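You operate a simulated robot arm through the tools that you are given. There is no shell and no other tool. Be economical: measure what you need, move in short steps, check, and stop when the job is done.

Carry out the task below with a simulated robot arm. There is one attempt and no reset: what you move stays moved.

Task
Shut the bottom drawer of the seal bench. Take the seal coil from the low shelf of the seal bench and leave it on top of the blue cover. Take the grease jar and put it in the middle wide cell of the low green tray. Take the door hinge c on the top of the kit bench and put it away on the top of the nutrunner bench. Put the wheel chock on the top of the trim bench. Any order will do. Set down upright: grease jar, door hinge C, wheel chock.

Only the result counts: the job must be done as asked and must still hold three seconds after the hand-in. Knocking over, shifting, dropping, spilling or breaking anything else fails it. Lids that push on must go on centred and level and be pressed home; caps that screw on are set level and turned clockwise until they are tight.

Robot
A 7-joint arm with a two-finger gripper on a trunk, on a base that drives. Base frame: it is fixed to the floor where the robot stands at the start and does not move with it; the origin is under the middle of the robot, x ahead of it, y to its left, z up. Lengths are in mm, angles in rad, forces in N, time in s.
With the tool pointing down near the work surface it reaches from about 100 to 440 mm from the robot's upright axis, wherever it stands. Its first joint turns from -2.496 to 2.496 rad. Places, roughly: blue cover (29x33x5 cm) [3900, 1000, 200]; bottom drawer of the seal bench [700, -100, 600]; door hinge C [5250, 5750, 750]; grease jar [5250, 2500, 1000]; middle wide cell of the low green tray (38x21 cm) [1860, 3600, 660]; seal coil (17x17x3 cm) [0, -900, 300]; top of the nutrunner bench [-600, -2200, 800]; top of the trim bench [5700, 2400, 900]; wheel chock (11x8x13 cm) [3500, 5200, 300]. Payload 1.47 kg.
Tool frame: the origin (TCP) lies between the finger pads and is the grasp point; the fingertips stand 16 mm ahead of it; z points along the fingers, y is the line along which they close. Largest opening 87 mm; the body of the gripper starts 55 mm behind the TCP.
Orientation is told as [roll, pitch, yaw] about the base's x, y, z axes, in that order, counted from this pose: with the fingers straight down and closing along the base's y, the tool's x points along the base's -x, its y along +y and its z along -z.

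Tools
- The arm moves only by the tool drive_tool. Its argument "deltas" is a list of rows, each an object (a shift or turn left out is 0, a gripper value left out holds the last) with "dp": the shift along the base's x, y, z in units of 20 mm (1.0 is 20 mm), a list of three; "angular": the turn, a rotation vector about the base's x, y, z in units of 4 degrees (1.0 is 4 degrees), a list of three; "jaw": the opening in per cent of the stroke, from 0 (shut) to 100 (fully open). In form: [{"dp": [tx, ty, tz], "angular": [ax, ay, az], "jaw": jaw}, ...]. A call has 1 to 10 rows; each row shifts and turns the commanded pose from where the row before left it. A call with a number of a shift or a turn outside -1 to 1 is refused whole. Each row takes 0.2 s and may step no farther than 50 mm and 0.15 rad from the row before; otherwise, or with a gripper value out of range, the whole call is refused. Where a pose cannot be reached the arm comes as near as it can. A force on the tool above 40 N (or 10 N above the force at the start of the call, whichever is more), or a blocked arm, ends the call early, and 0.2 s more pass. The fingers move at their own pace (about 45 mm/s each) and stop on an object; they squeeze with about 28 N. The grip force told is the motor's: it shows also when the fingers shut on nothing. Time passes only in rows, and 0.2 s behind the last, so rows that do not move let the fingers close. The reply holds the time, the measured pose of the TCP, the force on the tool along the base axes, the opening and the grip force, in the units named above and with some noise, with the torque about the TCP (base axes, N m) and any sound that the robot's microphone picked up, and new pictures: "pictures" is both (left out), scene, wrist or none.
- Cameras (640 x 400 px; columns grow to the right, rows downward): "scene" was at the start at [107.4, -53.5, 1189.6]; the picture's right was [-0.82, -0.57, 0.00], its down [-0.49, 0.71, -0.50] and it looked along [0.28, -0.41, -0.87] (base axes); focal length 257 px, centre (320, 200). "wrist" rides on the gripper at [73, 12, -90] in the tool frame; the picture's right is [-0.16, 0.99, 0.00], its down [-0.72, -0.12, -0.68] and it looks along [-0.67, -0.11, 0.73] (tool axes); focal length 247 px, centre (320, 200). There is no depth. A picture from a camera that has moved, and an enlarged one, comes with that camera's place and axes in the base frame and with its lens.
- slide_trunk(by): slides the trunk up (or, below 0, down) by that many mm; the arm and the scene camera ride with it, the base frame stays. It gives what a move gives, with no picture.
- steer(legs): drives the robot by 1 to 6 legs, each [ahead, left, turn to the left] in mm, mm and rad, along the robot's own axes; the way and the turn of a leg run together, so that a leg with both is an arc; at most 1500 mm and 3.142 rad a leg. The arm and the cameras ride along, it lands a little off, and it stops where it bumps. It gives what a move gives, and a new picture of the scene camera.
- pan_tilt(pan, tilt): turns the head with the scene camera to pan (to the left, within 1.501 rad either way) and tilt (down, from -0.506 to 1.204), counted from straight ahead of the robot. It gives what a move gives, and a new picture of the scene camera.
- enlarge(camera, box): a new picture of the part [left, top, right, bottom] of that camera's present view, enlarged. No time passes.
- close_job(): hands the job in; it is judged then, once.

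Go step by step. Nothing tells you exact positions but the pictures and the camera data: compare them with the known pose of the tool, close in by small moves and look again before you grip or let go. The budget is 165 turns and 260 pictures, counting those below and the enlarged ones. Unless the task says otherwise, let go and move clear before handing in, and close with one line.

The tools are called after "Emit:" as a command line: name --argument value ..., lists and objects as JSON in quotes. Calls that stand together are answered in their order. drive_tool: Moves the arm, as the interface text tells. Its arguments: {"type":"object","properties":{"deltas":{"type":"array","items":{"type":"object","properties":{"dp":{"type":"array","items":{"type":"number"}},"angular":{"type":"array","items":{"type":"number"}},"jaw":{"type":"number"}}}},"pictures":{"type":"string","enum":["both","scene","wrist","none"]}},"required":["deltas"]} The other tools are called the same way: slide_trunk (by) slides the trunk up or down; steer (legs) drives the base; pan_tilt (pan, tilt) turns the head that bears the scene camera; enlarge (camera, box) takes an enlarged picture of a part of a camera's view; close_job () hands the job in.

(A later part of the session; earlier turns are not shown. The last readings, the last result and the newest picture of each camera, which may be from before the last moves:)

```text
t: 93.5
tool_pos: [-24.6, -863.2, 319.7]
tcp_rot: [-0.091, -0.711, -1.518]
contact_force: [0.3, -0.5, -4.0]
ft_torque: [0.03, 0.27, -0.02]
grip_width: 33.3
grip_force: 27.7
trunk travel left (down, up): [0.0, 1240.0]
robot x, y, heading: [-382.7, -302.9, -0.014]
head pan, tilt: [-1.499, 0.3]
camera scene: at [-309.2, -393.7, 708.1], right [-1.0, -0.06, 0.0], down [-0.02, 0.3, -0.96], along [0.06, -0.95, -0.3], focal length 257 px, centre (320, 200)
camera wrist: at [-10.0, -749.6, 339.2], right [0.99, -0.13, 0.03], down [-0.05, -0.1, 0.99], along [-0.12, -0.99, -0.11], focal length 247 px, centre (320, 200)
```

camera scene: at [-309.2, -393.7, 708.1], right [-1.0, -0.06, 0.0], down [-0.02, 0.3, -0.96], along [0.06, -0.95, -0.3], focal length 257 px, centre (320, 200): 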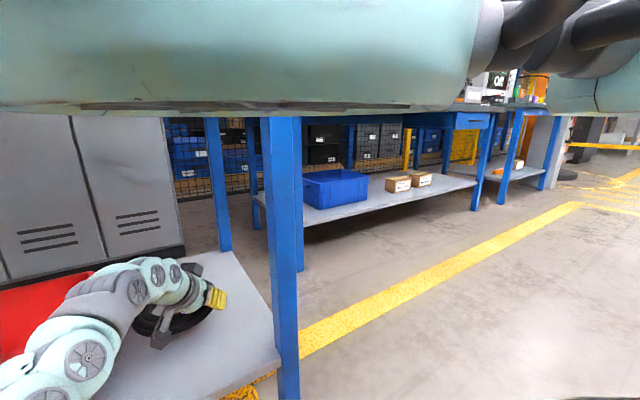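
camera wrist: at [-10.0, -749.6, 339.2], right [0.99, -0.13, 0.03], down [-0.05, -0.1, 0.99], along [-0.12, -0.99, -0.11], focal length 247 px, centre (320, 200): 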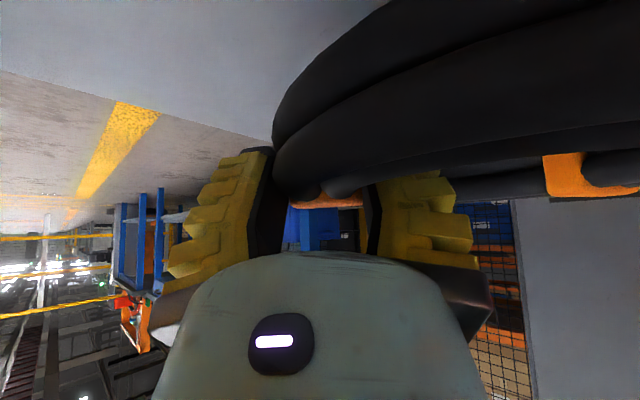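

The coil is held level, weighing about 4 N. I'll raise a bit and back straight out from under the bench.

Emit:
slide_trunk --by 40

Emit:
steer --legs '[[-238, 322, 0]]'

Emit:
slide_trunk --by 200

Emit:
pan_tilt --pan -1.1 --tilt 0.3

```text
t: 94.3
tool_pos: [-25.0, -863.0, 358.8]
tcp_rot: [-0.092, -0.708, -1.52]
contact_force: [0.2, 0.0, -4.6]
ft_torque: [-0.02, 0.28, -0.03]
grip_width: 33.4
grip_force: 28.1
trunk travel left (down, up): [-40.0, 1200.0]
robot x, y, heading: [-383.3, -303.9, -0.012]
head pan, tilt: [-1.499, 0.3]
```

```text
t: 96.8
tool_pos: [-256.3, -539.8, 361.6]
tcp_rot: [-0.091, -0.713, -1.52]
contact_force: [-0.1, -0.6, -3.9]
ft_torque: [-0.01, 0.29, -0.05]
grip_width: 33.3
grip_force: 27.9
trunk travel left (down, up): [-40.0, 1200.0]
robot x, y, heading: [-615.5, 22.6, -0.012]
head pan, tilt: [-1.499, 0.3]
camera scene: at [-541.7, -70.2, 748.3], right [-1.0, -0.06, 0.0], down [-0.02, 0.29, -0.96], along [0.06, -0.95, -0.3], focal length 257 px, centre (320, 200)
```

scene: 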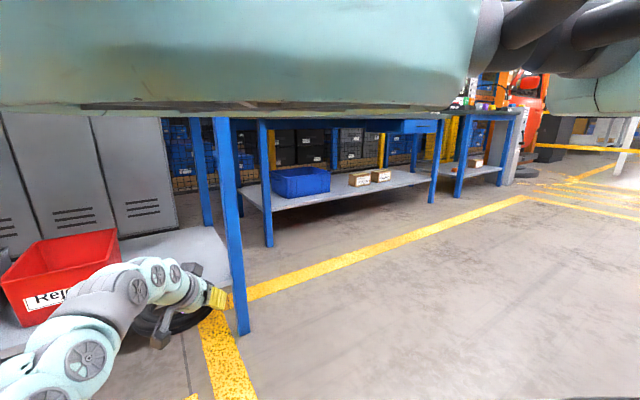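

```text
t: 99.0
tool_pos: [-257.0, -538.3, 561.4]
tcp_rot: [-0.089, -0.71, -1.519]
contact_force: [1.0, -0.4, -4.5]
ft_torque: [-0.02, 0.26, 0.0]
grip_width: 33.2
grip_force: 28.3
trunk travel left (down, up): [-240.0, 1000.0]
robot x, y, heading: [-612.9, 24.3, -0.01]
head pan, tilt: [-1.499, 0.3]
```

```text
t: 99.8
tool_pos: [-257.0, -538.8, 558.5]
tcp_rot: [-0.09, -0.711, -1.52]
contact_force: [-0.9, 0.3, -3.5]
ft_torque: [0.04, 0.29, -0.02]
grip_width: 33.0
grip_force: 28.2
trunk travel left (down, up): [-240.0, 1000.0]
robot x, y, heading: [-613.1, 22.3, -0.012]
head pan, tilt: [-1.1, 0.3]
camera scene: at [-506.7, -59.6, 948.1], right [-0.9, -0.44, 0.0], down [-0.13, 0.27, -0.96], along [0.42, -0.86, -0.3], focal length 257 px, centre (320, 200)
```

scene: 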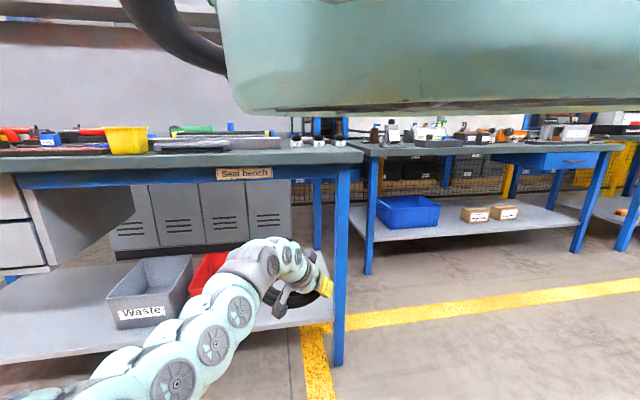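

Out cleanly. I'll test whether the head can now turn forward.

Emit:
pan_tilt --pan 0.3 --tilt 0.3

```text
t: 101.3
tool_pos: [-257.6, -538.8, 558.4]
tcp_rot: [-0.09, -0.71, -1.519]
contact_force: [0.3, 0.3, -4.1]
ft_torque: [0.02, 0.26, 0.03]
grip_width: 32.7
grip_force: 28.1
trunk travel left (down, up): [-240.0, 1000.0]
robot x, y, heading: [-616.5, 23.7, -0.016]
head pan, tilt: [0.3, 0.3]
camera scene: at [-495.7, -53.1, 948.1], right [-0.83, -0.56, 0.0], down [-0.17, 0.24, -0.96], along [0.54, -0.79, -0.3], focal length 257 px, centre (320, 200)
```

scene: 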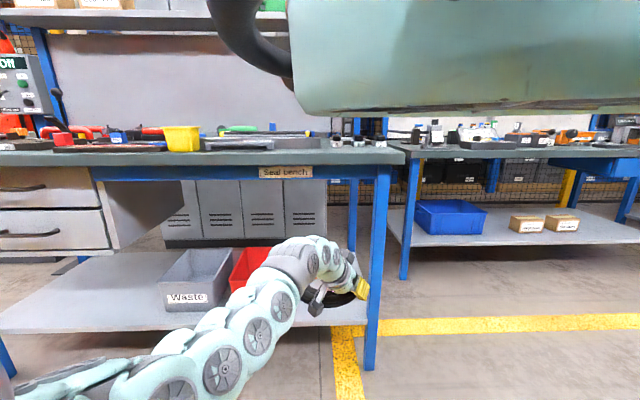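

The head's left limit is fixed, so I'll steer heading for views. I'll rotate to look along the way to the blue cover.

Emit:
steer --legs '[[0, 0, 1.18]]'

```text
t: 104.7
tool_pos: [39.5, 135.6, 560.3]
tcp_rot: [-0.093, -0.712, -0.349]
contact_force: [-0.1, 0.5, -4.8]
ft_torque: [-0.27, 0.05, 0.02]
grip_width: 32.1
grip_force: 27.9
trunk travel left (down, up): [-240.0, 1000.0]
robot x, y, heading: [-619.3, 24.5, 1.155]
head pan, tilt: [0.3, 0.3]
camera scene: at [-498.5, 106.5, 948.3], right [0.19, -0.98, 0.0], down [-0.29, -0.06, -0.96], along [0.94, 0.18, -0.29], focal length 257 px, centre (320, 200)
```

scene: 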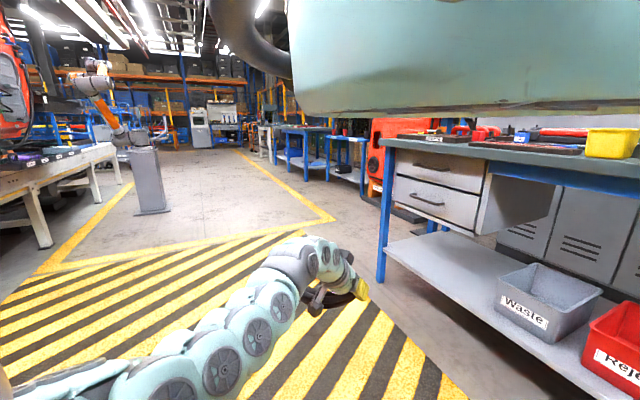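

The aisle ahead is open. I'll travel well clear of the bench end and then look again.

Emit:
steer --legs '[[1142, -480, 0], [612, -1261, 0]]'

```text
t: 117.5
tool_pos: [2324.2, 1041.3, 559.4]
tcp_rot: [-0.092, -0.71, -0.349]
contact_force: [-0.3, 0.9, -4.1]
ft_torque: [-0.26, 0.09, 0.02]
grip_width: 31.1
grip_force: 27.8
trunk travel left (down, up): [-240.0, 1000.0]
robot x, y, heading: [1669.3, 927.5, 1.16]
head pan, tilt: [0.3, 0.3]
camera scene: at [1786.2, 1012.0, 948.5], right [0.19, -0.98, 0.0], down [-0.29, -0.06, -0.96], along [0.94, 0.19, -0.29], focal length 257 px, centre (320, 200)
```

scene: 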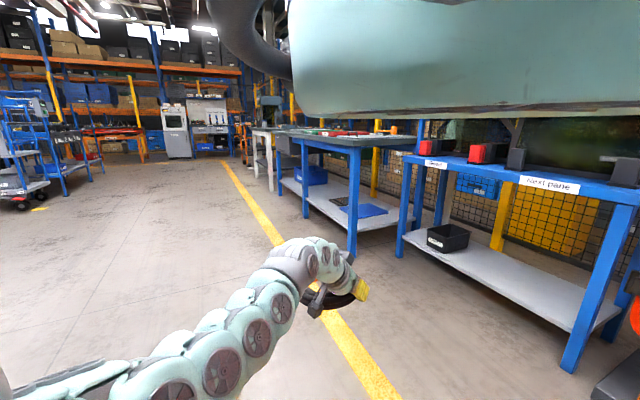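

Emit:
enlarge --camera "scene" --box '[240, 100, 480, 250]'

```text
2.67 times, centred on (360, 175) of scene
camera zoom: at [1786.2, 1012.0, 948.5], right [0.19, -0.98, 0.0], down [-0.29, -0.06, -0.96], along [0.94, 0.19, -0.29], focal length 686 px, centre (213, 267)
```

zoom: 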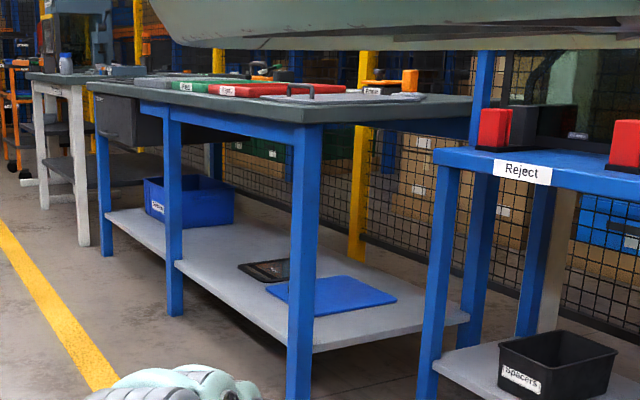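

The blue cover is on the low shelf of the next bench, about 260 mm behind its front legs. I'll drive to a stand-off in front of it and turn back to heading 0, the same geometry as the pick.

Emit:
steer --legs '[[766, -553, 0], [766, -553, 0], [0, 0, -1.16]]'

```text
t: 129.9
tool_pos: [3659.1, 1340.1, 559.0]
tcp_rot: [-0.092, -0.709, -1.515]
contact_force: [0.3, 0.1, -3.9]
ft_torque: [-0.01, 0.25, 0.0]
grip_width: 29.9
grip_force: 28.3
trunk travel left (down, up): [-240.0, 1000.0]
robot x, y, heading: [3293.3, 1895.8, -0.014]
head pan, tilt: [0.3, 0.3]
camera scene: at [3416.9, 1822.8, 948.5], right [-0.83, -0.56, 0.0], down [-0.16, 0.24, -0.96], along [0.54, -0.79, -0.29], focal length 257 px, centre (320, 200)
```

scene: 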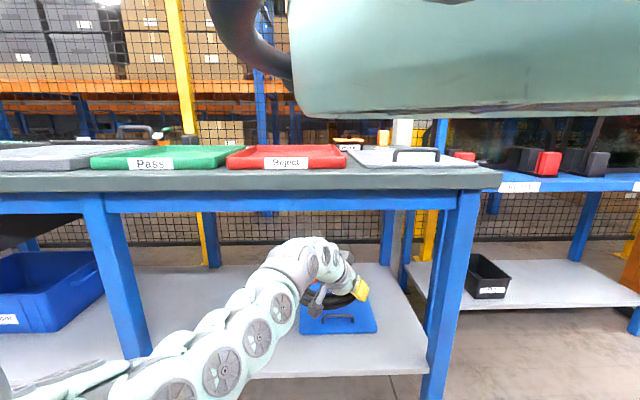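

Emit:
enlarge --camera "scene" --box '[240, 220, 440, 345]'

Emit:
slide_trunk --by -170

Emit:
pan_tilt --pan -1.0 --tilt 0.45

```text
3.20 times, centred on (340, 282) of scene
camera zoom: at [3416.9, 1822.8, 948.5], right [-0.83, -0.56, 0.0], down [-0.16, 0.24, -0.96], along [0.54, -0.79, -0.29], focal length 823 px, centre (256, -64)
```

zoom: 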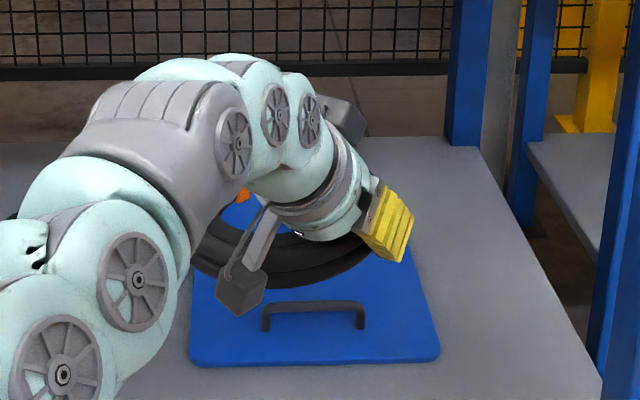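

```text
t: 131.8
tool_pos: [3658.8, 1339.2, 389.3]
tcp_rot: [-0.092, -0.708, -1.512]
contact_force: [0.2, 0.0, -3.5]
ft_torque: [0.02, 0.28, 0.02]
grip_width: 30.1
grip_force: 28.1
trunk travel left (down, up): [-70.0, 1170.0]
robot x, y, heading: [3295.7, 1899.3, -0.01]
head pan, tilt: [0.3, 0.3]
```

```text
t: 133.3
tool_pos: [3657.2, 1339.3, 388.7]
tcp_rot: [-0.094, -0.708, -1.512]
contact_force: [-0.1, -0.3, -3.6]
ft_torque: [-0.01, 0.25, 0.02]
grip_width: 29.8
grip_force: 27.7
trunk travel left (down, up): [-70.0, 1170.0]
robot x, y, heading: [3291.5, 1899.4, -0.007]
head pan, tilt: [-1.0, 0.45]
camera scene: at [3413.2, 1822.2, 764.2], right [-0.85, -0.53, 0.0], down [-0.23, 0.37, -0.9], along [0.48, -0.76, -0.44], focal length 257 px, centre (320, 200)
```

scene: 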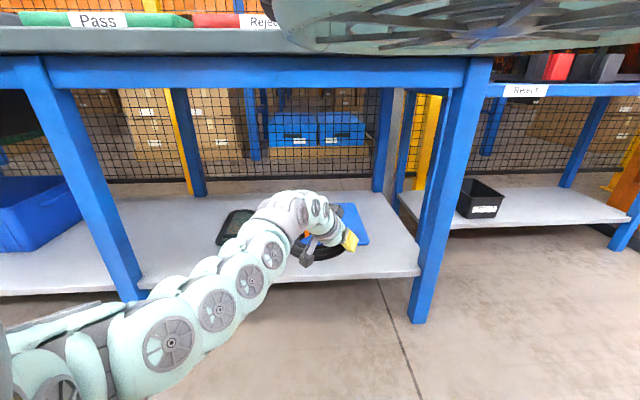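

The cover is a 29×33 cm plate with its top at z≈200 and a handle near its front edge. The coil should go flat behind the handle, centred at about (3904, 1005), so I'll lower and move in step by step.

Emit:
slide_trunk --by -70

Emit:
steer --legs '[[-38, -29, 0], [138, -184, 0]]'

Emit:
steer --legs '[[42, -56, 0]]'

```text
t: 134.3
tool_pos: [3656.8, 1338.9, 319.8]
tcp_rot: [-0.092, -0.711, -1.514]
contact_force: [0.2, 0.1, -4.8]
ft_torque: [-0.02, 0.26, -0.01]
grip_width: 29.6
grip_force: 28.3
trunk travel left (down, up): [0.0, 1240.0]
robot x, y, heading: [3295.3, 1899.3, -0.004]
head pan, tilt: [-1.0, 0.45]
```

```text
t: 136.6
tool_pos: [3755.0, 1129.0, 316.3]
tcp_rot: [-0.095, -0.706, -1.512]
contact_force: [0.4, 0.4, -4.8]
ft_torque: [0.0, 0.29, 0.0]
grip_width: 29.6
grip_force: 27.9
trunk travel left (down, up): [0.0, 1240.0]
robot x, y, heading: [3392.0, 1685.7, -0.005]
head pan, tilt: [-1.0, 0.45]
camera scene: at [3510.2, 1611.3, 693.8], right [-0.84, -0.54, 0.0], down [-0.23, 0.37, -0.9], along [0.48, -0.76, -0.44], focal length 257 px, centre (320, 200)
```

scene: 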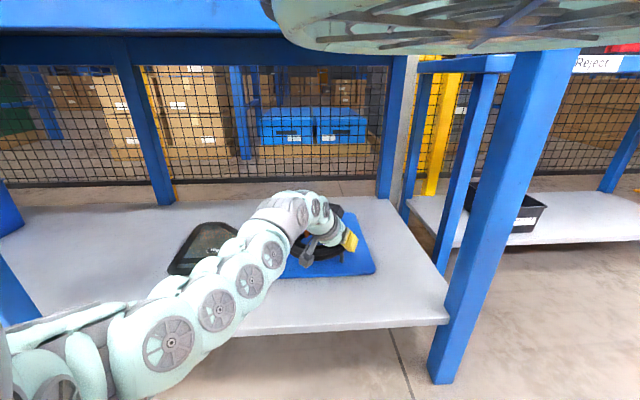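

```text
t: 137.8
tool_pos: [3781.2, 1094.1, 306.9]
tcp_rot: [-0.107, -0.687, -1.504]
contact_force: [-0.5, 0.0, -4.3]
ft_torque: [-0.01, 0.27, 0.0]
grip_width: 29.7
grip_force: 28.4
trunk travel left (down, up): [0.0, 1240.0]
robot x, y, heading: [3436.5, 1628.5, 0.0]
head pan, tilt: [-1.0, 0.45]
stopped in leg 1: the robot was blocked; the commanded pose is now the measured one
camera scene: at [3542.0, 1570.4, 692.1], right [-0.84, -0.54, 0.0], down [-0.24, 0.38, -0.89], along [0.48, -0.75, -0.45], focal length 257 px, centre (320, 200)
```

scene: 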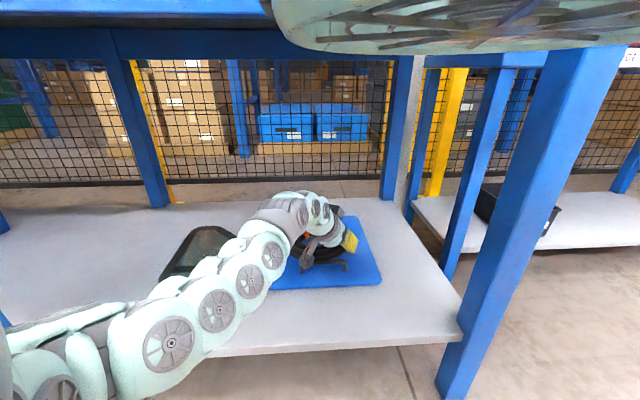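

The robot's upper casing meets the table edge, so it's blocked. I'll retreat, turn the base so that side faces away from the bench, and swing the arm back toward it.

Emit:
steer --legs '[[-150, 200, 0], [0, 0, -0.8]]'

```text
t: 140.7
tool_pos: [3490.9, 1191.7, 312.0]
tcp_rot: [-0.071, -0.684, -1.791]
contact_force: [6.2, 5.2, -6.1]
ft_torque: [0.41, 0.11, 0.47]
grip_width: 27.3
grip_force: 28.2
trunk travel left (down, up): [0.0, 1240.0]
robot x, y, heading: [3284.6, 1827.5, -0.303]
head pan, tilt: [-1.0, 0.45]
stopped in leg 2: the force on the tool passed its limit at 75 N (the readings are from after the stop); the commanded pose is now the measured one
camera scene: at [3378.5, 1723.4, 694.0], right [-0.96, -0.26, 0.0], down [-0.11, 0.42, -0.9], along [0.24, -0.87, -0.44], focal length 257 px, centre (320, 200)
```

scene: 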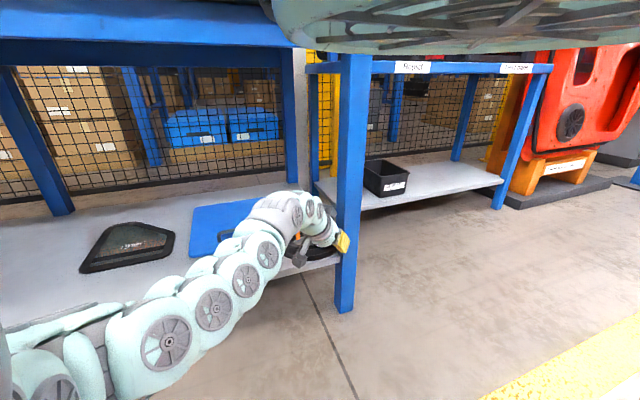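

The gripper touched the bench leg while turning. I'll undo that, back away further, and check the coil.

Emit:
steer --legs '[[0, 0, 0.12], [-100, 250, 0]]'

Emit:
drive_tool --deltas '[{"jaw": 0}]' --pictures "both"

```text
t: 143.2
tool_pos: [3510.6, 1481.2, 316.4]
tcp_rot: [-0.072, -0.694, -1.675]
contact_force: [0.3, -0.3, -3.8]
ft_torque: [0.06, 0.3, -0.04]
grip_width: 27.8
grip_force: 27.7
trunk travel left (down, up): [0.0, 1240.0]
robot x, y, heading: [3232.3, 2096.3, -0.188]
head pan, tilt: [-1.0, 0.45]
camera scene: at [3337.7, 1997.4, 694.4], right [-0.93, -0.38, 0.0], down [-0.16, 0.4, -0.9], along [0.34, -0.83, -0.43], focal length 257 px, centre (320, 200)
```

scene: 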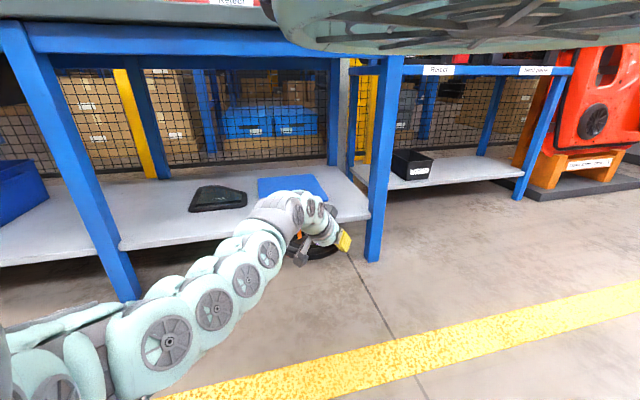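

```text
t: 143.6
tool_pos: [3509.3, 1482.3, 314.1]
tcp_rot: [-0.073, -0.689, -1.672]
contact_force: [0.2, -0.3, -3.5]
ft_torque: [-0.02, 0.28, 0.01]
grip_width: 27.5
grip_force: 28.5
trunk travel left (down, up): [0.0, 1240.0]
robot x, y, heading: [3233.3, 2096.2, -0.185]
head pan, tilt: [-1.0, 0.45]
camera scene: at [3337.0, 1999.6, 694.1], right [-0.93, -0.38, 0.0], down [-0.16, 0.4, -0.9], along [0.34, -0.83, -0.44], focal length 257 px, centre (320, 200)
camera wrist: at [3539.0, 1593.4, 336.7], right [0.96, -0.27, 0.04], down [-0.08, -0.11, 0.99], along [-0.26, -0.96, -0.13], focal length 247 px, centre (320, 200)
```

scene: 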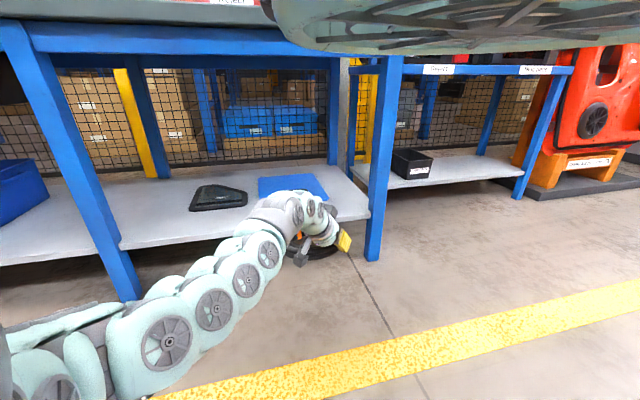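
wrist: 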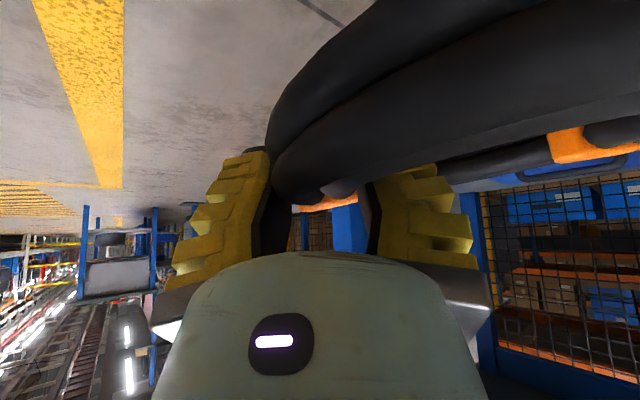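

The coil is still held well. There's room now to turn the base right by 0.6.

Emit:
steer --legs '[[0, 0, -0.6]]'

```text
t: 145.6
tool_pos: [3117.5, 1434.5, 315.7]
tcp_rot: [-0.072, -0.69, -2.271]
contact_force: [0.1, 0.4, -3.9]
ft_torque: [0.16, 0.2, 0.0]
grip_width: 27.6
grip_force: 28.2
trunk travel left (down, up): [0.0, 1240.0]
robot x, y, heading: [3234.9, 2095.4, -0.786]
head pan, tilt: [-1.0, 0.45]
camera scene: at [3264.9, 1958.4, 694.1], right [-0.98, 0.21, 0.0], down [0.09, 0.43, -0.9], along [-0.19, -0.88, -0.44], focal length 257 px, centre (320, 200)
```

scene: 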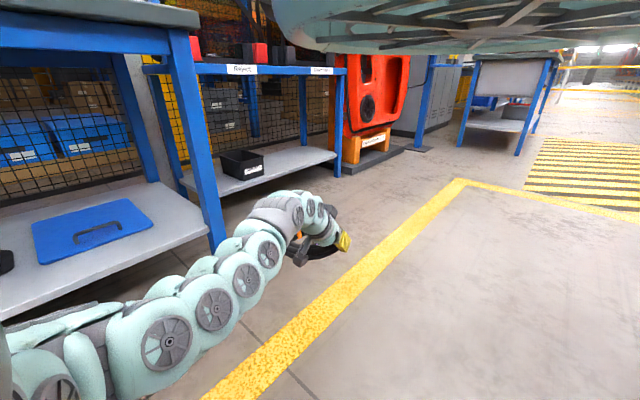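

Now I'll swing the arm back to the left around the robot's axis.

Emit:
drive_tool --deltas '[{"dp": [0.987, -0.16, 0], "angular": [0, 0, 0.427]}, {"dp": [0.991, -0.131, 0], "angular": [0, 0, 0.427]}, {"dp": [0.995, -0.101, 0], "angular": [0, 0, 0.427]}, {"dp": [0.997, -0.071, 0], "angular": [0, 0, 0.427]}, {"dp": [0.999, -0.042, 0], "angular": [0, 0, 0.427]}, {"dp": [1, -0.012, 0], "angular": [0, 0, 0.427]}, {"dp": [1, 0.017, 0], "angular": [0, 0, 0.427]}, {"dp": [0.999, 0.047, 0], "angular": [0, 0, 0.427]}, {"dp": [0.997, 0.077, 0], "angular": [0, 0, 0.427]}, {"dp": [0.994, 0.106, 0], "angular": [0, 0, 0.427]}]' --pictures "none"

Emit:
drive_tool --deltas '[{"dp": [0.991, 0.136, 0], "angular": [0, 0, 0.427]}, {"dp": [0.986, 0.165, 0], "angular": [0, 0, 0.427]}, {"dp": [0.981, 0.194, 0], "angular": [0, 0, 0.427]}, {"dp": [0.975, 0.223, 0], "angular": [0, 0, 0.427]}, {"dp": [0.968, 0.252, 0], "angular": [0, 0, 0.427]}, {"dp": [0.96, 0.281, 0], "angular": [0, 0, 0.427]}, {"dp": [0.951, 0.309, 0], "angular": [0, 0, 0.427]}, {"dp": [0.941, 0.337, 0], "angular": [0, 0, 0.427]}, {"dp": [0.931, 0.365, 0], "angular": [0, 0, 0.427]}, {"dp": [0.92, 0.392, 0], "angular": [0, 0, 0.427]}]' --pictures "scene"

```text
t: 147.8
tool_pos: [3316.5, 1429.3, 314.2]
tcp_rot: [-0.072, -0.691, -1.974]
contact_force: [-0.1, -0.2, -3.2]
ft_torque: [0.1, 0.26, -0.01]
grip_width: 27.2
grip_force: 27.4
trunk travel left (down, up): [0.0, 1240.0]
robot x, y, heading: [3233.8, 2094.4, -0.782]
head pan, tilt: [-1.0, 0.45]
```

```text
t: 150.0
tool_pos: [3507.9, 1482.8, 314.1]
tcp_rot: [-0.074, -0.69, -1.675]
contact_force: [0.2, -0.5, -3.2]
ft_torque: [-0.01, 0.27, 0.01]
grip_width: 27.1
grip_force: 28.1
trunk travel left (down, up): [0.0, 1240.0]
robot x, y, heading: [3233.6, 2097.0, -0.782]
head pan, tilt: [-1.0, 0.45]
camera scene: at [3264.7, 1958.7, 694.1], right [-0.98, 0.21, 0.0], down [0.09, 0.43, -0.9], along [-0.19, -0.88, -0.44], focal length 257 px, centre (320, 200)
```

scene: 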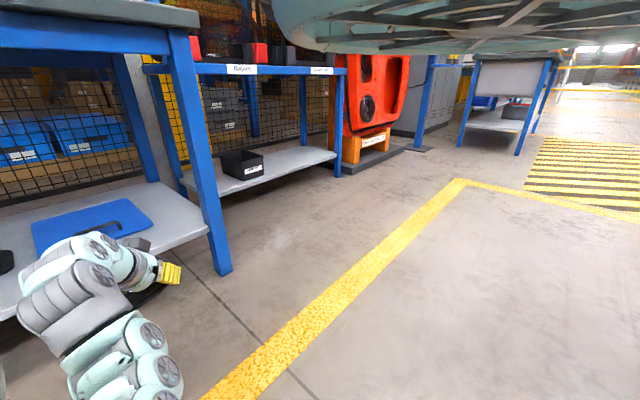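

Emit:
steer --legs '[[0, 0, -0.22]]'

Emit:
drive_tool --deltas '[{"dp": [0.977, 0.215, 0], "angular": [0, 0, 0.427]}, {"dp": [0.97, 0.244, 0], "angular": [0, 0, 0.427]}, {"dp": [0.962, 0.272, 0], "angular": [0, 0, 0.427]}, {"dp": [0.954, 0.301, 0], "angular": [0, 0, 0.427]}, {"dp": [0.944, 0.329, 0], "angular": [0, 0, 0.427]}, {"dp": [0.934, 0.357, 0], "angular": [0, 0, 0.427]}, {"dp": [0.923, 0.384, 0], "angular": [0, 0, 0.427]}]' --pictures "none"

Emit:
steer --legs '[[400, 25, 0]]'

```text
t: 151.2
tool_pos: [3367.2, 1437.7, 315.1]
tcp_rot: [-0.073, -0.691, -1.893]
contact_force: [0.4, 0.0, -4.3]
ft_torque: [0.09, 0.27, -0.03]
grip_width: 27.2
grip_force: 28.0
trunk travel left (down, up): [0.0, 1240.0]
robot x, y, heading: [3234.8, 2097.2, -1.001]
head pan, tilt: [-1.0, 0.45]
camera scene: at [3234.4, 1955.3, 694.1], right [-0.91, 0.42, 0.0], down [0.18, 0.4, -0.9], along [-0.38, -0.82, -0.44], focal length 257 px, centre (320, 200)
```

scene: 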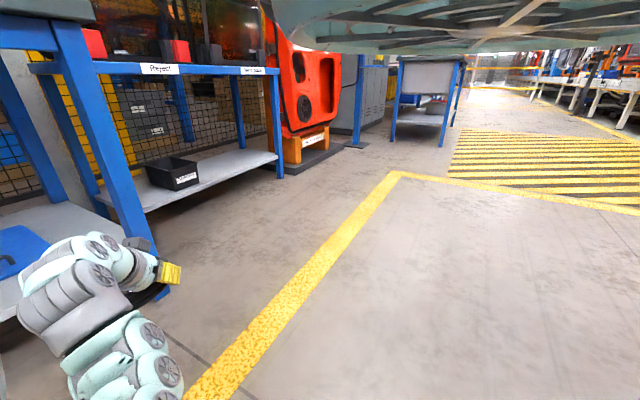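

```text
t: 152.8
tool_pos: [3502.7, 1480.3, 315.0]
tcp_rot: [-0.072, -0.691, -1.684]
contact_force: [0.9, 0.5, -4.3]
ft_torque: [0.06, 0.25, 0.04]
grip_width: 27.4
grip_force: 28.0
trunk travel left (down, up): [0.0, 1240.0]
robot x, y, heading: [3233.0, 2099.3, -1.004]
head pan, tilt: [-1.0, 0.45]
```

```text
t: 155.3
tool_pos: [3735.1, 1158.9, 313.2]
tcp_rot: [-0.075, -0.688, -1.681]
contact_force: [-1.2, 0.6, -3.8]
ft_torque: [-0.03, 0.25, -0.05]
grip_width: 27.1
grip_force: 28.3
trunk travel left (down, up): [0.0, 1240.0]
robot x, y, heading: [3469.3, 1775.6, -1.002]
head pan, tilt: [-1.0, 0.45]
camera scene: at [3467.9, 1634.0, 693.9], right [-0.91, 0.42, 0.0], down [0.18, 0.4, -0.9], along [-0.38, -0.82, -0.44], focal length 257 px, centre (320, 200)
```

scene: 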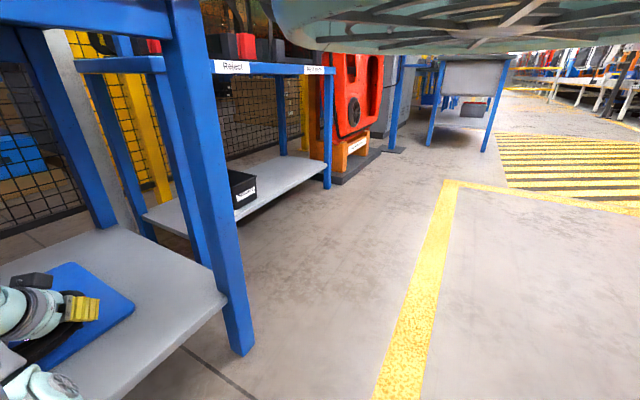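

The cover position is confirmed. I'll continue in.

Emit:
steer --legs '[[110, 8, 0]]'

Emit:
steer --legs '[[74, 6, 0]]'

Emit:
drive_tool --deltas '[{"jaw": 0}]' --pictures "wrist"

```text
t: 156.5
tool_pos: [3799.0, 1074.3, 311.4]
tcp_rot: [-0.078, -0.687, -1.68]
contact_force: [-1.2, 1.6, -4.4]
ft_torque: [0.01, 0.27, -0.01]
grip_width: 27.2
grip_force: 28.3
trunk travel left (down, up): [0.0, 1240.0]
robot x, y, heading: [3538.1, 1684.9, -0.999]
head pan, tilt: [-1.0, 0.45]
camera scene: at [3532.3, 1547.8, 693.7], right [-0.91, 0.42, 0.0], down [0.18, 0.4, -0.9], along [-0.38, -0.82, -0.44], focal length 257 px, centre (320, 200)
```

scene: 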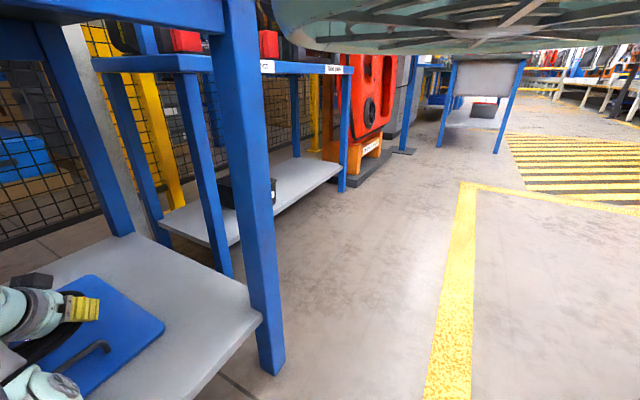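

```text
t: 157.6
tool_pos: [3840.3, 1017.6, 309.9]
tcp_rot: [-0.08, -0.683, -1.68]
contact_force: [-0.6, 0.8, -4.0]
ft_torque: [0.01, 0.24, 0.03]
grip_width: 27.5
grip_force: 28.2
trunk travel left (down, up): [0.0, 1240.0]
robot x, y, heading: [3576.6, 1626.1, -1.001]
head pan, tilt: [-1.0, 0.45]
camera scene: at [3576.1, 1490.3, 693.5], right [-0.91, 0.42, 0.0], down [0.18, 0.4, -0.9], along [-0.38, -0.82, -0.44], focal length 257 px, centre (320, 200)
```

scene: 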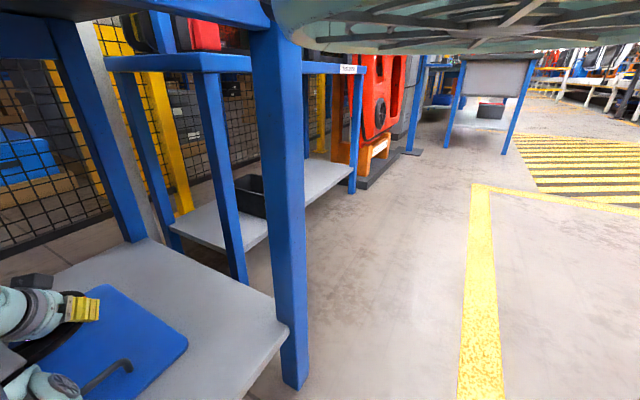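

```text
t: 158.0
tool_pos: [3846.8, 1011.3, 313.9]
tcp_rot: [-0.075, -0.686, -1.682]
contact_force: [-0.2, -0.6, -4.9]
ft_torque: [0.04, 0.26, -0.02]
grip_width: 27.5
grip_force: 27.7
trunk travel left (down, up): [0.0, 1240.0]
robot x, y, heading: [3579.1, 1630.1, -1.001]
head pan, tilt: [-1.0, 0.45]
camera wrist: at [3877.5, 1120.5, 335.6], right [0.96, -0.28, 0.04], down [-0.08, -0.12, 0.99], along [-0.27, -0.95, -0.13], focal length 247 px, centre (320, 200)
```

wrist: 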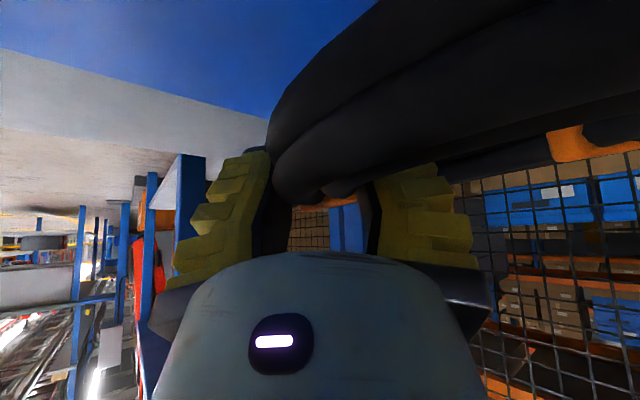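

The coil is over the cover behind the handle. I'll lower in steps, shifting 15 mm deeper so the wrist camera clears the handle.

Emit:
drive_tool --deltas '[{"dp": [0.25, -0.35, -0.5]}, {"dp": [0.2, -0.25, -0.5]}, {"dp": [0, 0, -0.6]}, {"dp": [0, 0, -0.6]}, {"dp": [0, 0, -0.5]}]' --pictures "both"

```text
t: 159.2
tool_pos: [3852.0, 997.1, 260.9]
tcp_rot: [-0.077, -0.693, -1.684]
contact_force: [-6.2, 1.7, 5.9]
ft_torque: [-0.6, -0.67, -0.14]
grip_width: 32.3
grip_force: 28.3
trunk travel left (down, up): [0.0, 1240.0]
robot x, y, heading: [3580.7, 1628.4, -1.005]
head pan, tilt: [-1.0, 0.45]
camera scene: at [3577.8, 1485.1, 694.3], right [-0.91, 0.42, 0.0], down [0.18, 0.4, -0.9], along [-0.38, -0.82, -0.43], focal length 257 px, centre (320, 200)
camera wrist: at [3883.1, 1107.1, 281.8], right [0.96, -0.28, 0.04], down [-0.08, -0.11, 0.99], along [-0.27, -0.95, -0.13], focal length 247 px, centre (320, 200)
```

scene: 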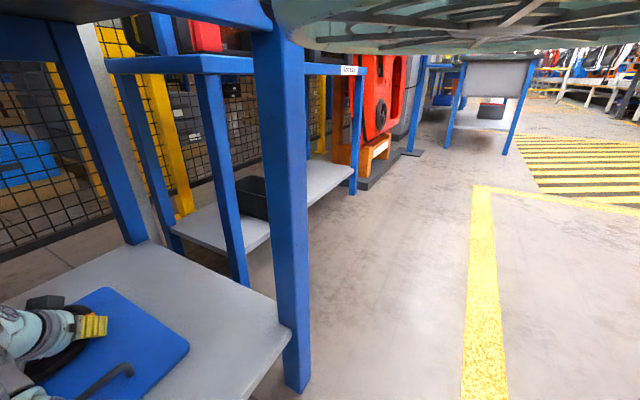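
wrist: 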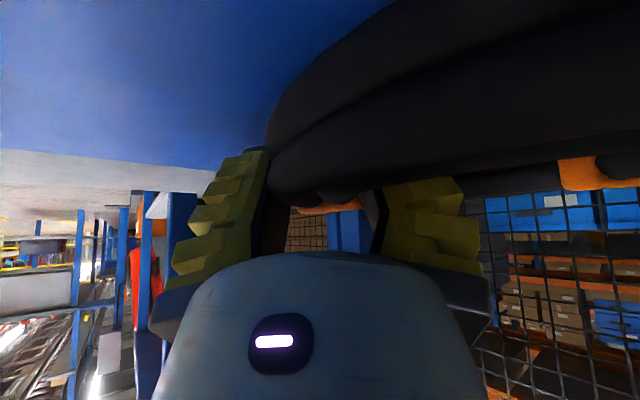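

The far edge of the coil has touched the cover. I'll ease down a little more to level it.

Emit:
drive_tool --deltas '[{"dp": [0, 0, -0.3]}, {"dp": [0, 0, -0.3]}, {"dp": [0, 0, -0.3]}]' --pictures "wrist"

```text
t: 159.8
tool_pos: [3856.7, 991.6, 254.9]
tcp_rot: [-0.064, -0.712, -1.69]
contact_force: [-1.1, 1.9, 14.0]
ft_torque: [0.46, -0.85, 0.16]
grip_width: 31.9
grip_force: 28.0
trunk travel left (down, up): [0.0, 1240.0]
robot x, y, heading: [3583.4, 1627.6, -1.004]
head pan, tilt: [-1.0, 0.45]
stopped in row 3: the force on the tool passed its limit at 47 N (the readings are from after the stop); the commanded pose is now the measured one
camera wrist: at [3888.2, 1102.5, 275.1], right [0.96, -0.28, 0.06], down [-0.08, -0.09, 0.99], along [-0.27, -0.96, -0.11], focal length 247 px, centre (320, 200)
```

wrist: 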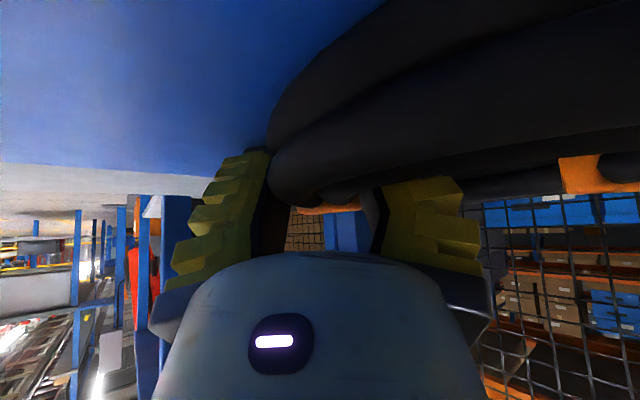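

The coil is resting on the cover now, so I'll release.

Emit:
drive_tool --deltas '[{"jaw": 40}, {"jaw": 75}, {"jaw": 75}, {"jaw": 75}]' --pictures "wrist"

```text
t: 160.8
tool_pos: [3854.8, 991.7, 252.7]
tcp_rot: [-0.068, -0.706, -1.688]
contact_force: [-4.8, -2.0, 12.5]
ft_torque: [-0.08, -0.42, -0.15]
grip_width: 68.7
grip_force: 0.1
trunk travel left (down, up): [0.0, 1240.0]
robot x, y, heading: [3576.4, 1623.6, -1.003]
head pan, tilt: [-1.0, 0.45]
camera wrist: at [3885.8, 1101.9, 273.8], right [0.96, -0.28, 0.05], down [-0.08, -0.1, 0.99], along [-0.27, -0.96, -0.11], focal length 247 px, centre (320, 200)
```

wrist: 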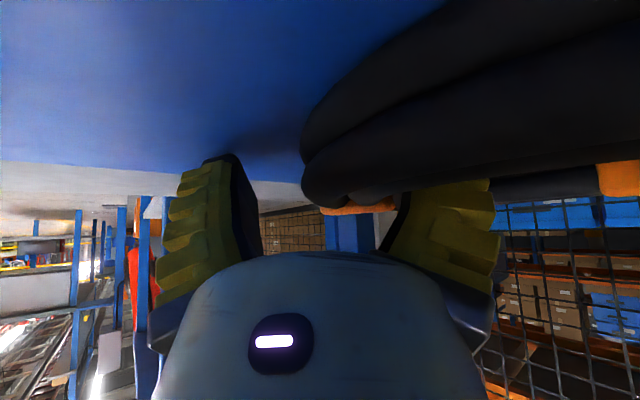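

Emit:
drive_tool --deltas '[{"dp": [0, 0, 0.5]}, {"dp": [0, 0, 0.8]}, {"dp": [0, 0, 1]}, {"dp": [0, 0, 1]}]' --pictures "both"

```text
t: 161.8
tool_pos: [3855.8, 997.5, 318.0]
tcp_rot: [-0.069, -0.704, -1.688]
contact_force: [1.0, 0.3, -0.9]
ft_torque: [0.01, -0.06, 0.02]
grip_width: 69.2
grip_force: 2.6
trunk travel left (down, up): [0.0, 1240.0]
robot x, y, heading: [3577.4, 1623.3, -1.006]
head pan, tilt: [-1.0, 0.45]
camera scene: at [3580.3, 1485.3, 694.2], right [-0.91, 0.42, 0.0], down [0.18, 0.4, -0.9], along [-0.38, -0.82, -0.44], focal length 257 px, centre (320, 200)
camera wrist: at [3887.9, 1106.6, 339.2], right [0.96, -0.28, 0.05], down [-0.08, -0.1, 0.99], along [-0.27, -0.96, -0.12], focal length 247 px, centre (320, 200)
```

scene: 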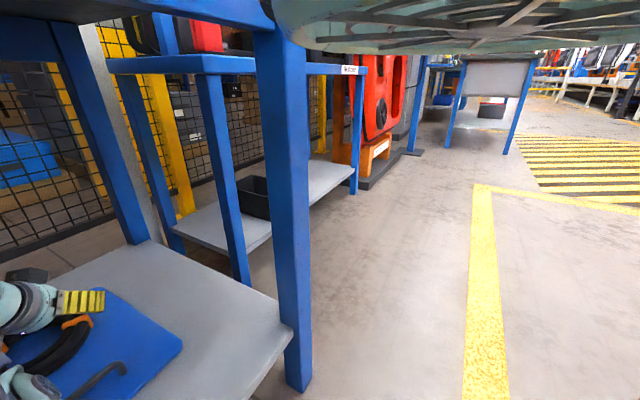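
wrist: 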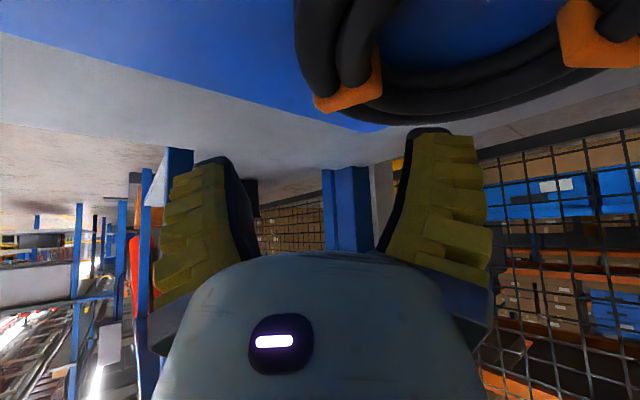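

Emit:
enlarge --camera "wrist" --box '[260, 0, 640, 180]'

```text
1.68 times, centred on (450, 90) of wrist
camera zoom: at [3887.9, 1106.6, 339.2], right [0.96, -0.28, 0.05], down [-0.08, -0.1, 0.99], along [-0.27, -0.96, -0.12], focal length 416 px, centre (101, 385)
```

zoom: 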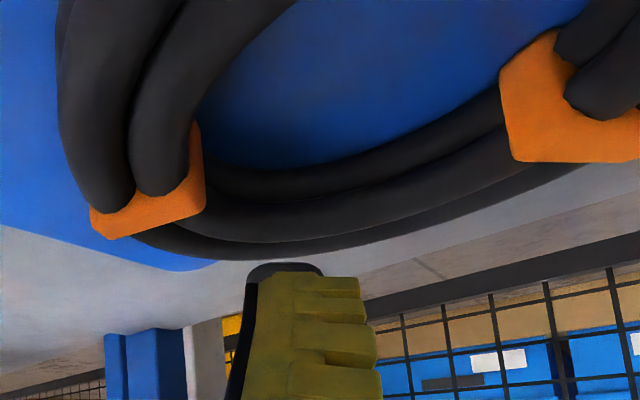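

The coil lies flat on the cover. I'll back out, raise the trunk, and head along the bench line toward the grease jar and trim bench.

Emit:
steer --legs '[[-560, -40, 0], [0, 0, 1.0]]'

Emit:
slide_trunk --by 650

Emit:
steer --legs '[[500, 375, 0], [520, 390, 0]]'

```text
t: 167.6
tool_pos: [3921.6, 1968.0, 318.3]
tcp_rot: [-0.069, -0.706, -0.691]
contact_force: [-0.2, -0.3, -0.6]
ft_torque: [0.0, 0.01, -0.01]
grip_width: 69.3
grip_force: 2.6
trunk travel left (down, up): [0.0, 1240.0]
robot x, y, heading: [3242.8, 2080.2, 0.003]
head pan, tilt: [-1.0, 0.45]
camera scene: at [3361.9, 2001.2, 694.2], right [-0.84, -0.54, 0.0], down [-0.23, 0.37, -0.9], along [0.48, -0.76, -0.43], focal length 257 px, centre (320, 200)
```

scene: 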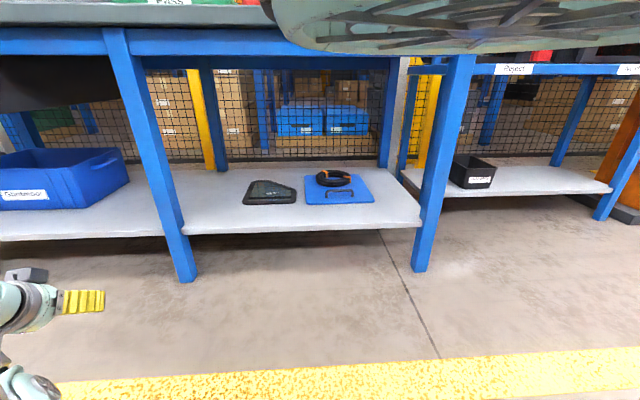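

```text
refused: 650 is not a number from -400 to 400
```

```text
t: 174.3
tool_pos: [4942.3, 2718.3, 318.1]
tcp_rot: [-0.069, -0.703, -0.695]
contact_force: [-0.3, -0.3, 0.2]
ft_torque: [-0.05, 0.0, 0.0]
grip_width: 69.1
grip_force: 2.5
trunk travel left (down, up): [0.0, 1240.0]
robot x, y, heading: [4265.3, 2834.8, -0.005]
head pan, tilt: [-1.0, 0.45]
camera scene: at [4383.3, 2756.3, 694.2], right [-0.85, -0.53, 0.0], down [-0.23, 0.37, -0.9], along [0.48, -0.76, -0.44], focal length 257 px, centre (320, 200)
```

scene: 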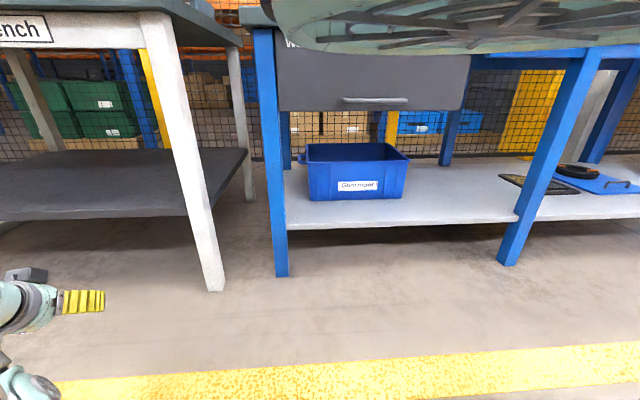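

The coil is fully on the cover. The next bench with grey legs is ahead, so I'll raise the trunk to see its top.

Emit:
slide_trunk --by 400

Emit:
slide_trunk --by 350

Emit:
steer --legs '[[360, 270, 0]]'

```text
t: 178.1
tool_pos: [4943.7, 2719.7, 718.3]
tcp_rot: [-0.071, -0.705, -0.697]
contact_force: [-0.2, -0.8, 0.4]
ft_torque: [-0.01, -0.02, 0.01]
grip_width: 69.3
grip_force: 3.0
trunk travel left (down, up): [-400.0, 840.0]
robot x, y, heading: [4265.8, 2834.4, -0.008]
head pan, tilt: [-1.0, 0.45]
```

```text
t: 181.5
tool_pos: [4944.2, 2719.1, 1066.7]
tcp_rot: [-0.069, -0.703, -0.696]
contact_force: [0.6, -0.1, 0.6]
ft_torque: [-0.02, 0.01, -0.02]
grip_width: 69.5
grip_force: 3.3
trunk travel left (down, up): [-750.0, 490.0]
robot x, y, heading: [4262.8, 2833.7, -0.014]
head pan, tilt: [-1.0, 0.45]
```

```text
t: 184.3
tool_pos: [5310.1, 2984.7, 1069.5]
tcp_rot: [-0.067, -0.705, -0.698]
contact_force: [-0.4, 0.2, -0.1]
ft_torque: [-0.01, 0.01, 0.0]
grip_width: 69.3
grip_force: 2.2
trunk travel left (down, up): [-750.0, 490.0]
robot x, y, heading: [4634.6, 3096.9, -0.012]
head pan, tilt: [-1.0, 0.45]
camera scene: at [4750.7, 3023.1, 1444.2], right [-0.85, -0.53, 0.0], down [-0.23, 0.37, -0.9], along [0.48, -0.76, -0.44], focal length 257 px, centre (320, 200)
```

scene: 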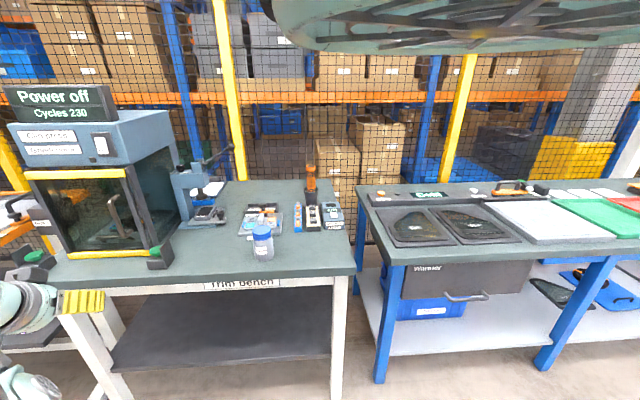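

Emit:
enlarge --camera "scene" --box '[160, 150, 360, 275]'

```text
3.20 times, centred on (260, 212) of scene
camera zoom: at [4750.7, 3023.1, 1444.2], right [-0.85, -0.53, 0.0], down [-0.23, 0.37, -0.9], along [0.48, -0.76, -0.44], focal length 823 px, centre (512, 160)
```

zoom: 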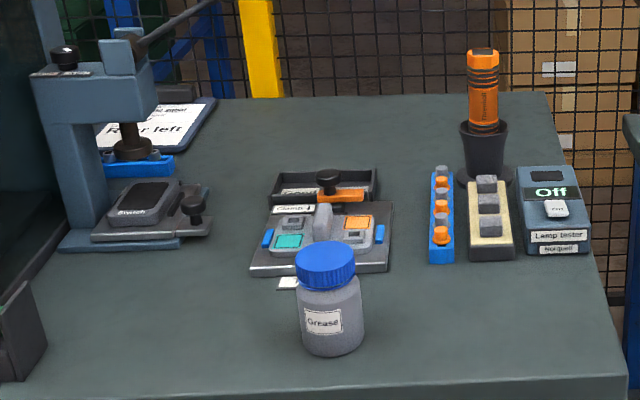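

The grease jar stands on the trim bench at about (5277, 2542), roughly 67 mm wide. I'll fold the arm to tool-down in front of the robot.

Emit:
drive_tool --deltas '[{"dp": [-0.95, -0.4, 0], "angular": [0.4, 0.48, 0]}, {"dp": [-0.95, -0.4, 0], "angular": [0.4, 0.48, 0]}, {"dp": [-0.95, -0.4, 0], "angular": [0.4, 0.48, 0]}, {"dp": [-0.95, -0.4, 0], "angular": [0.4, 0.48, 0]}, {"dp": [-0.95, -0.4, 0], "angular": [0.4, 0.48, 0]}, {"dp": [-0.95, -0.4, 0], "angular": [0.4, 0.48, 0]}, {"dp": [-0.95, -0.4, 0], "angular": [0.4, 0.48, 0]}, {"dp": [-0.95, -0.4, 0], "angular": [0.4, 0.48, 0]}, {"dp": [-0.95, -0.4, 0], "angular": [0.4, 0.48, 0]}, {"dp": [-0.95, -0.4, 0], "angular": [0.4, 0.48, 0]}]' --pictures "none"

Emit:
drive_tool --deltas '[{"dp": [-0.95, -0.4, 0], "angular": [0.4, 0.48, 0]}, {"dp": [-0.95, -0.4, 0], "angular": [0.4, 0.48, 0]}, {"dp": [-0.95, -0.4, 0], "angular": [0.4, 0.48, 0]}, {"dp": [-0.95, -0.4, 0], "angular": [0.4, 0.48, 0]}, {"dp": [-0.95, -0.4, 0], "angular": [0.4, 0.48, 0]}, {"dp": [-0.95, -0.4, 0], "angular": [0.4, 0.48, 0]}, {"dp": [-0.95, -0.4, 0], "jaw": 100}, {"dp": [-0.95, -0.4, 0]}, {"dp": [-0.95, -0.4, 0]}, {"dp": [-0.95, -0.4, 0]}]' --pictures "none"

Emit:
drive_tool --deltas '[{"dp": [-0.8, -0.4, 0], "angular": [0, 0, -1]}, {"dp": [-0.8, -0.4, 0], "angular": [0, 0, -1]}, {"dp": [-0.8, -0.4, 0], "angular": [0, 0, -1]}]' --pictures "none"

```text
t: 186.5
tool_pos: [5120.0, 2905.4, 1067.7]
tcp_rot: [-0.071, -0.265, -0.695]
contact_force: [-0.6, -0.6, 0.0]
ft_torque: [0.03, -0.03, 0.01]
grip_width: 69.2
grip_force: 2.0
trunk travel left (down, up): [-750.0, 490.0]
robot x, y, heading: [4633.1, 3097.2, -0.011]
head pan, tilt: [-1.0, 0.45]
```

```text
t: 188.7
tool_pos: [4929.3, 2825.0, 1068.2]
tcp_rot: [-0.072, -0.005, -0.696]
contact_force: [0.5, -0.6, -0.6]
ft_torque: [-0.01, 0.0, 0.01]
grip_width: 87.0
grip_force: 0.1
trunk travel left (down, up): [-750.0, 490.0]
robot x, y, heading: [4632.2, 3099.0, -0.015]
head pan, tilt: [-1.0, 0.45]
```

```text
t: 189.5
tool_pos: [4881.2, 2800.6, 1067.0]
tcp_rot: [-0.077, -0.007, -0.908]
contact_force: [0.3, -0.5, -1.1]
ft_torque: [0.02, -0.03, -0.03]
grip_width: 87.0
grip_force: 0.0
trunk travel left (down, up): [-750.0, 490.0]
robot x, y, heading: [4634.8, 3101.5, -0.01]
head pan, tilt: [-1.0, 0.45]
```

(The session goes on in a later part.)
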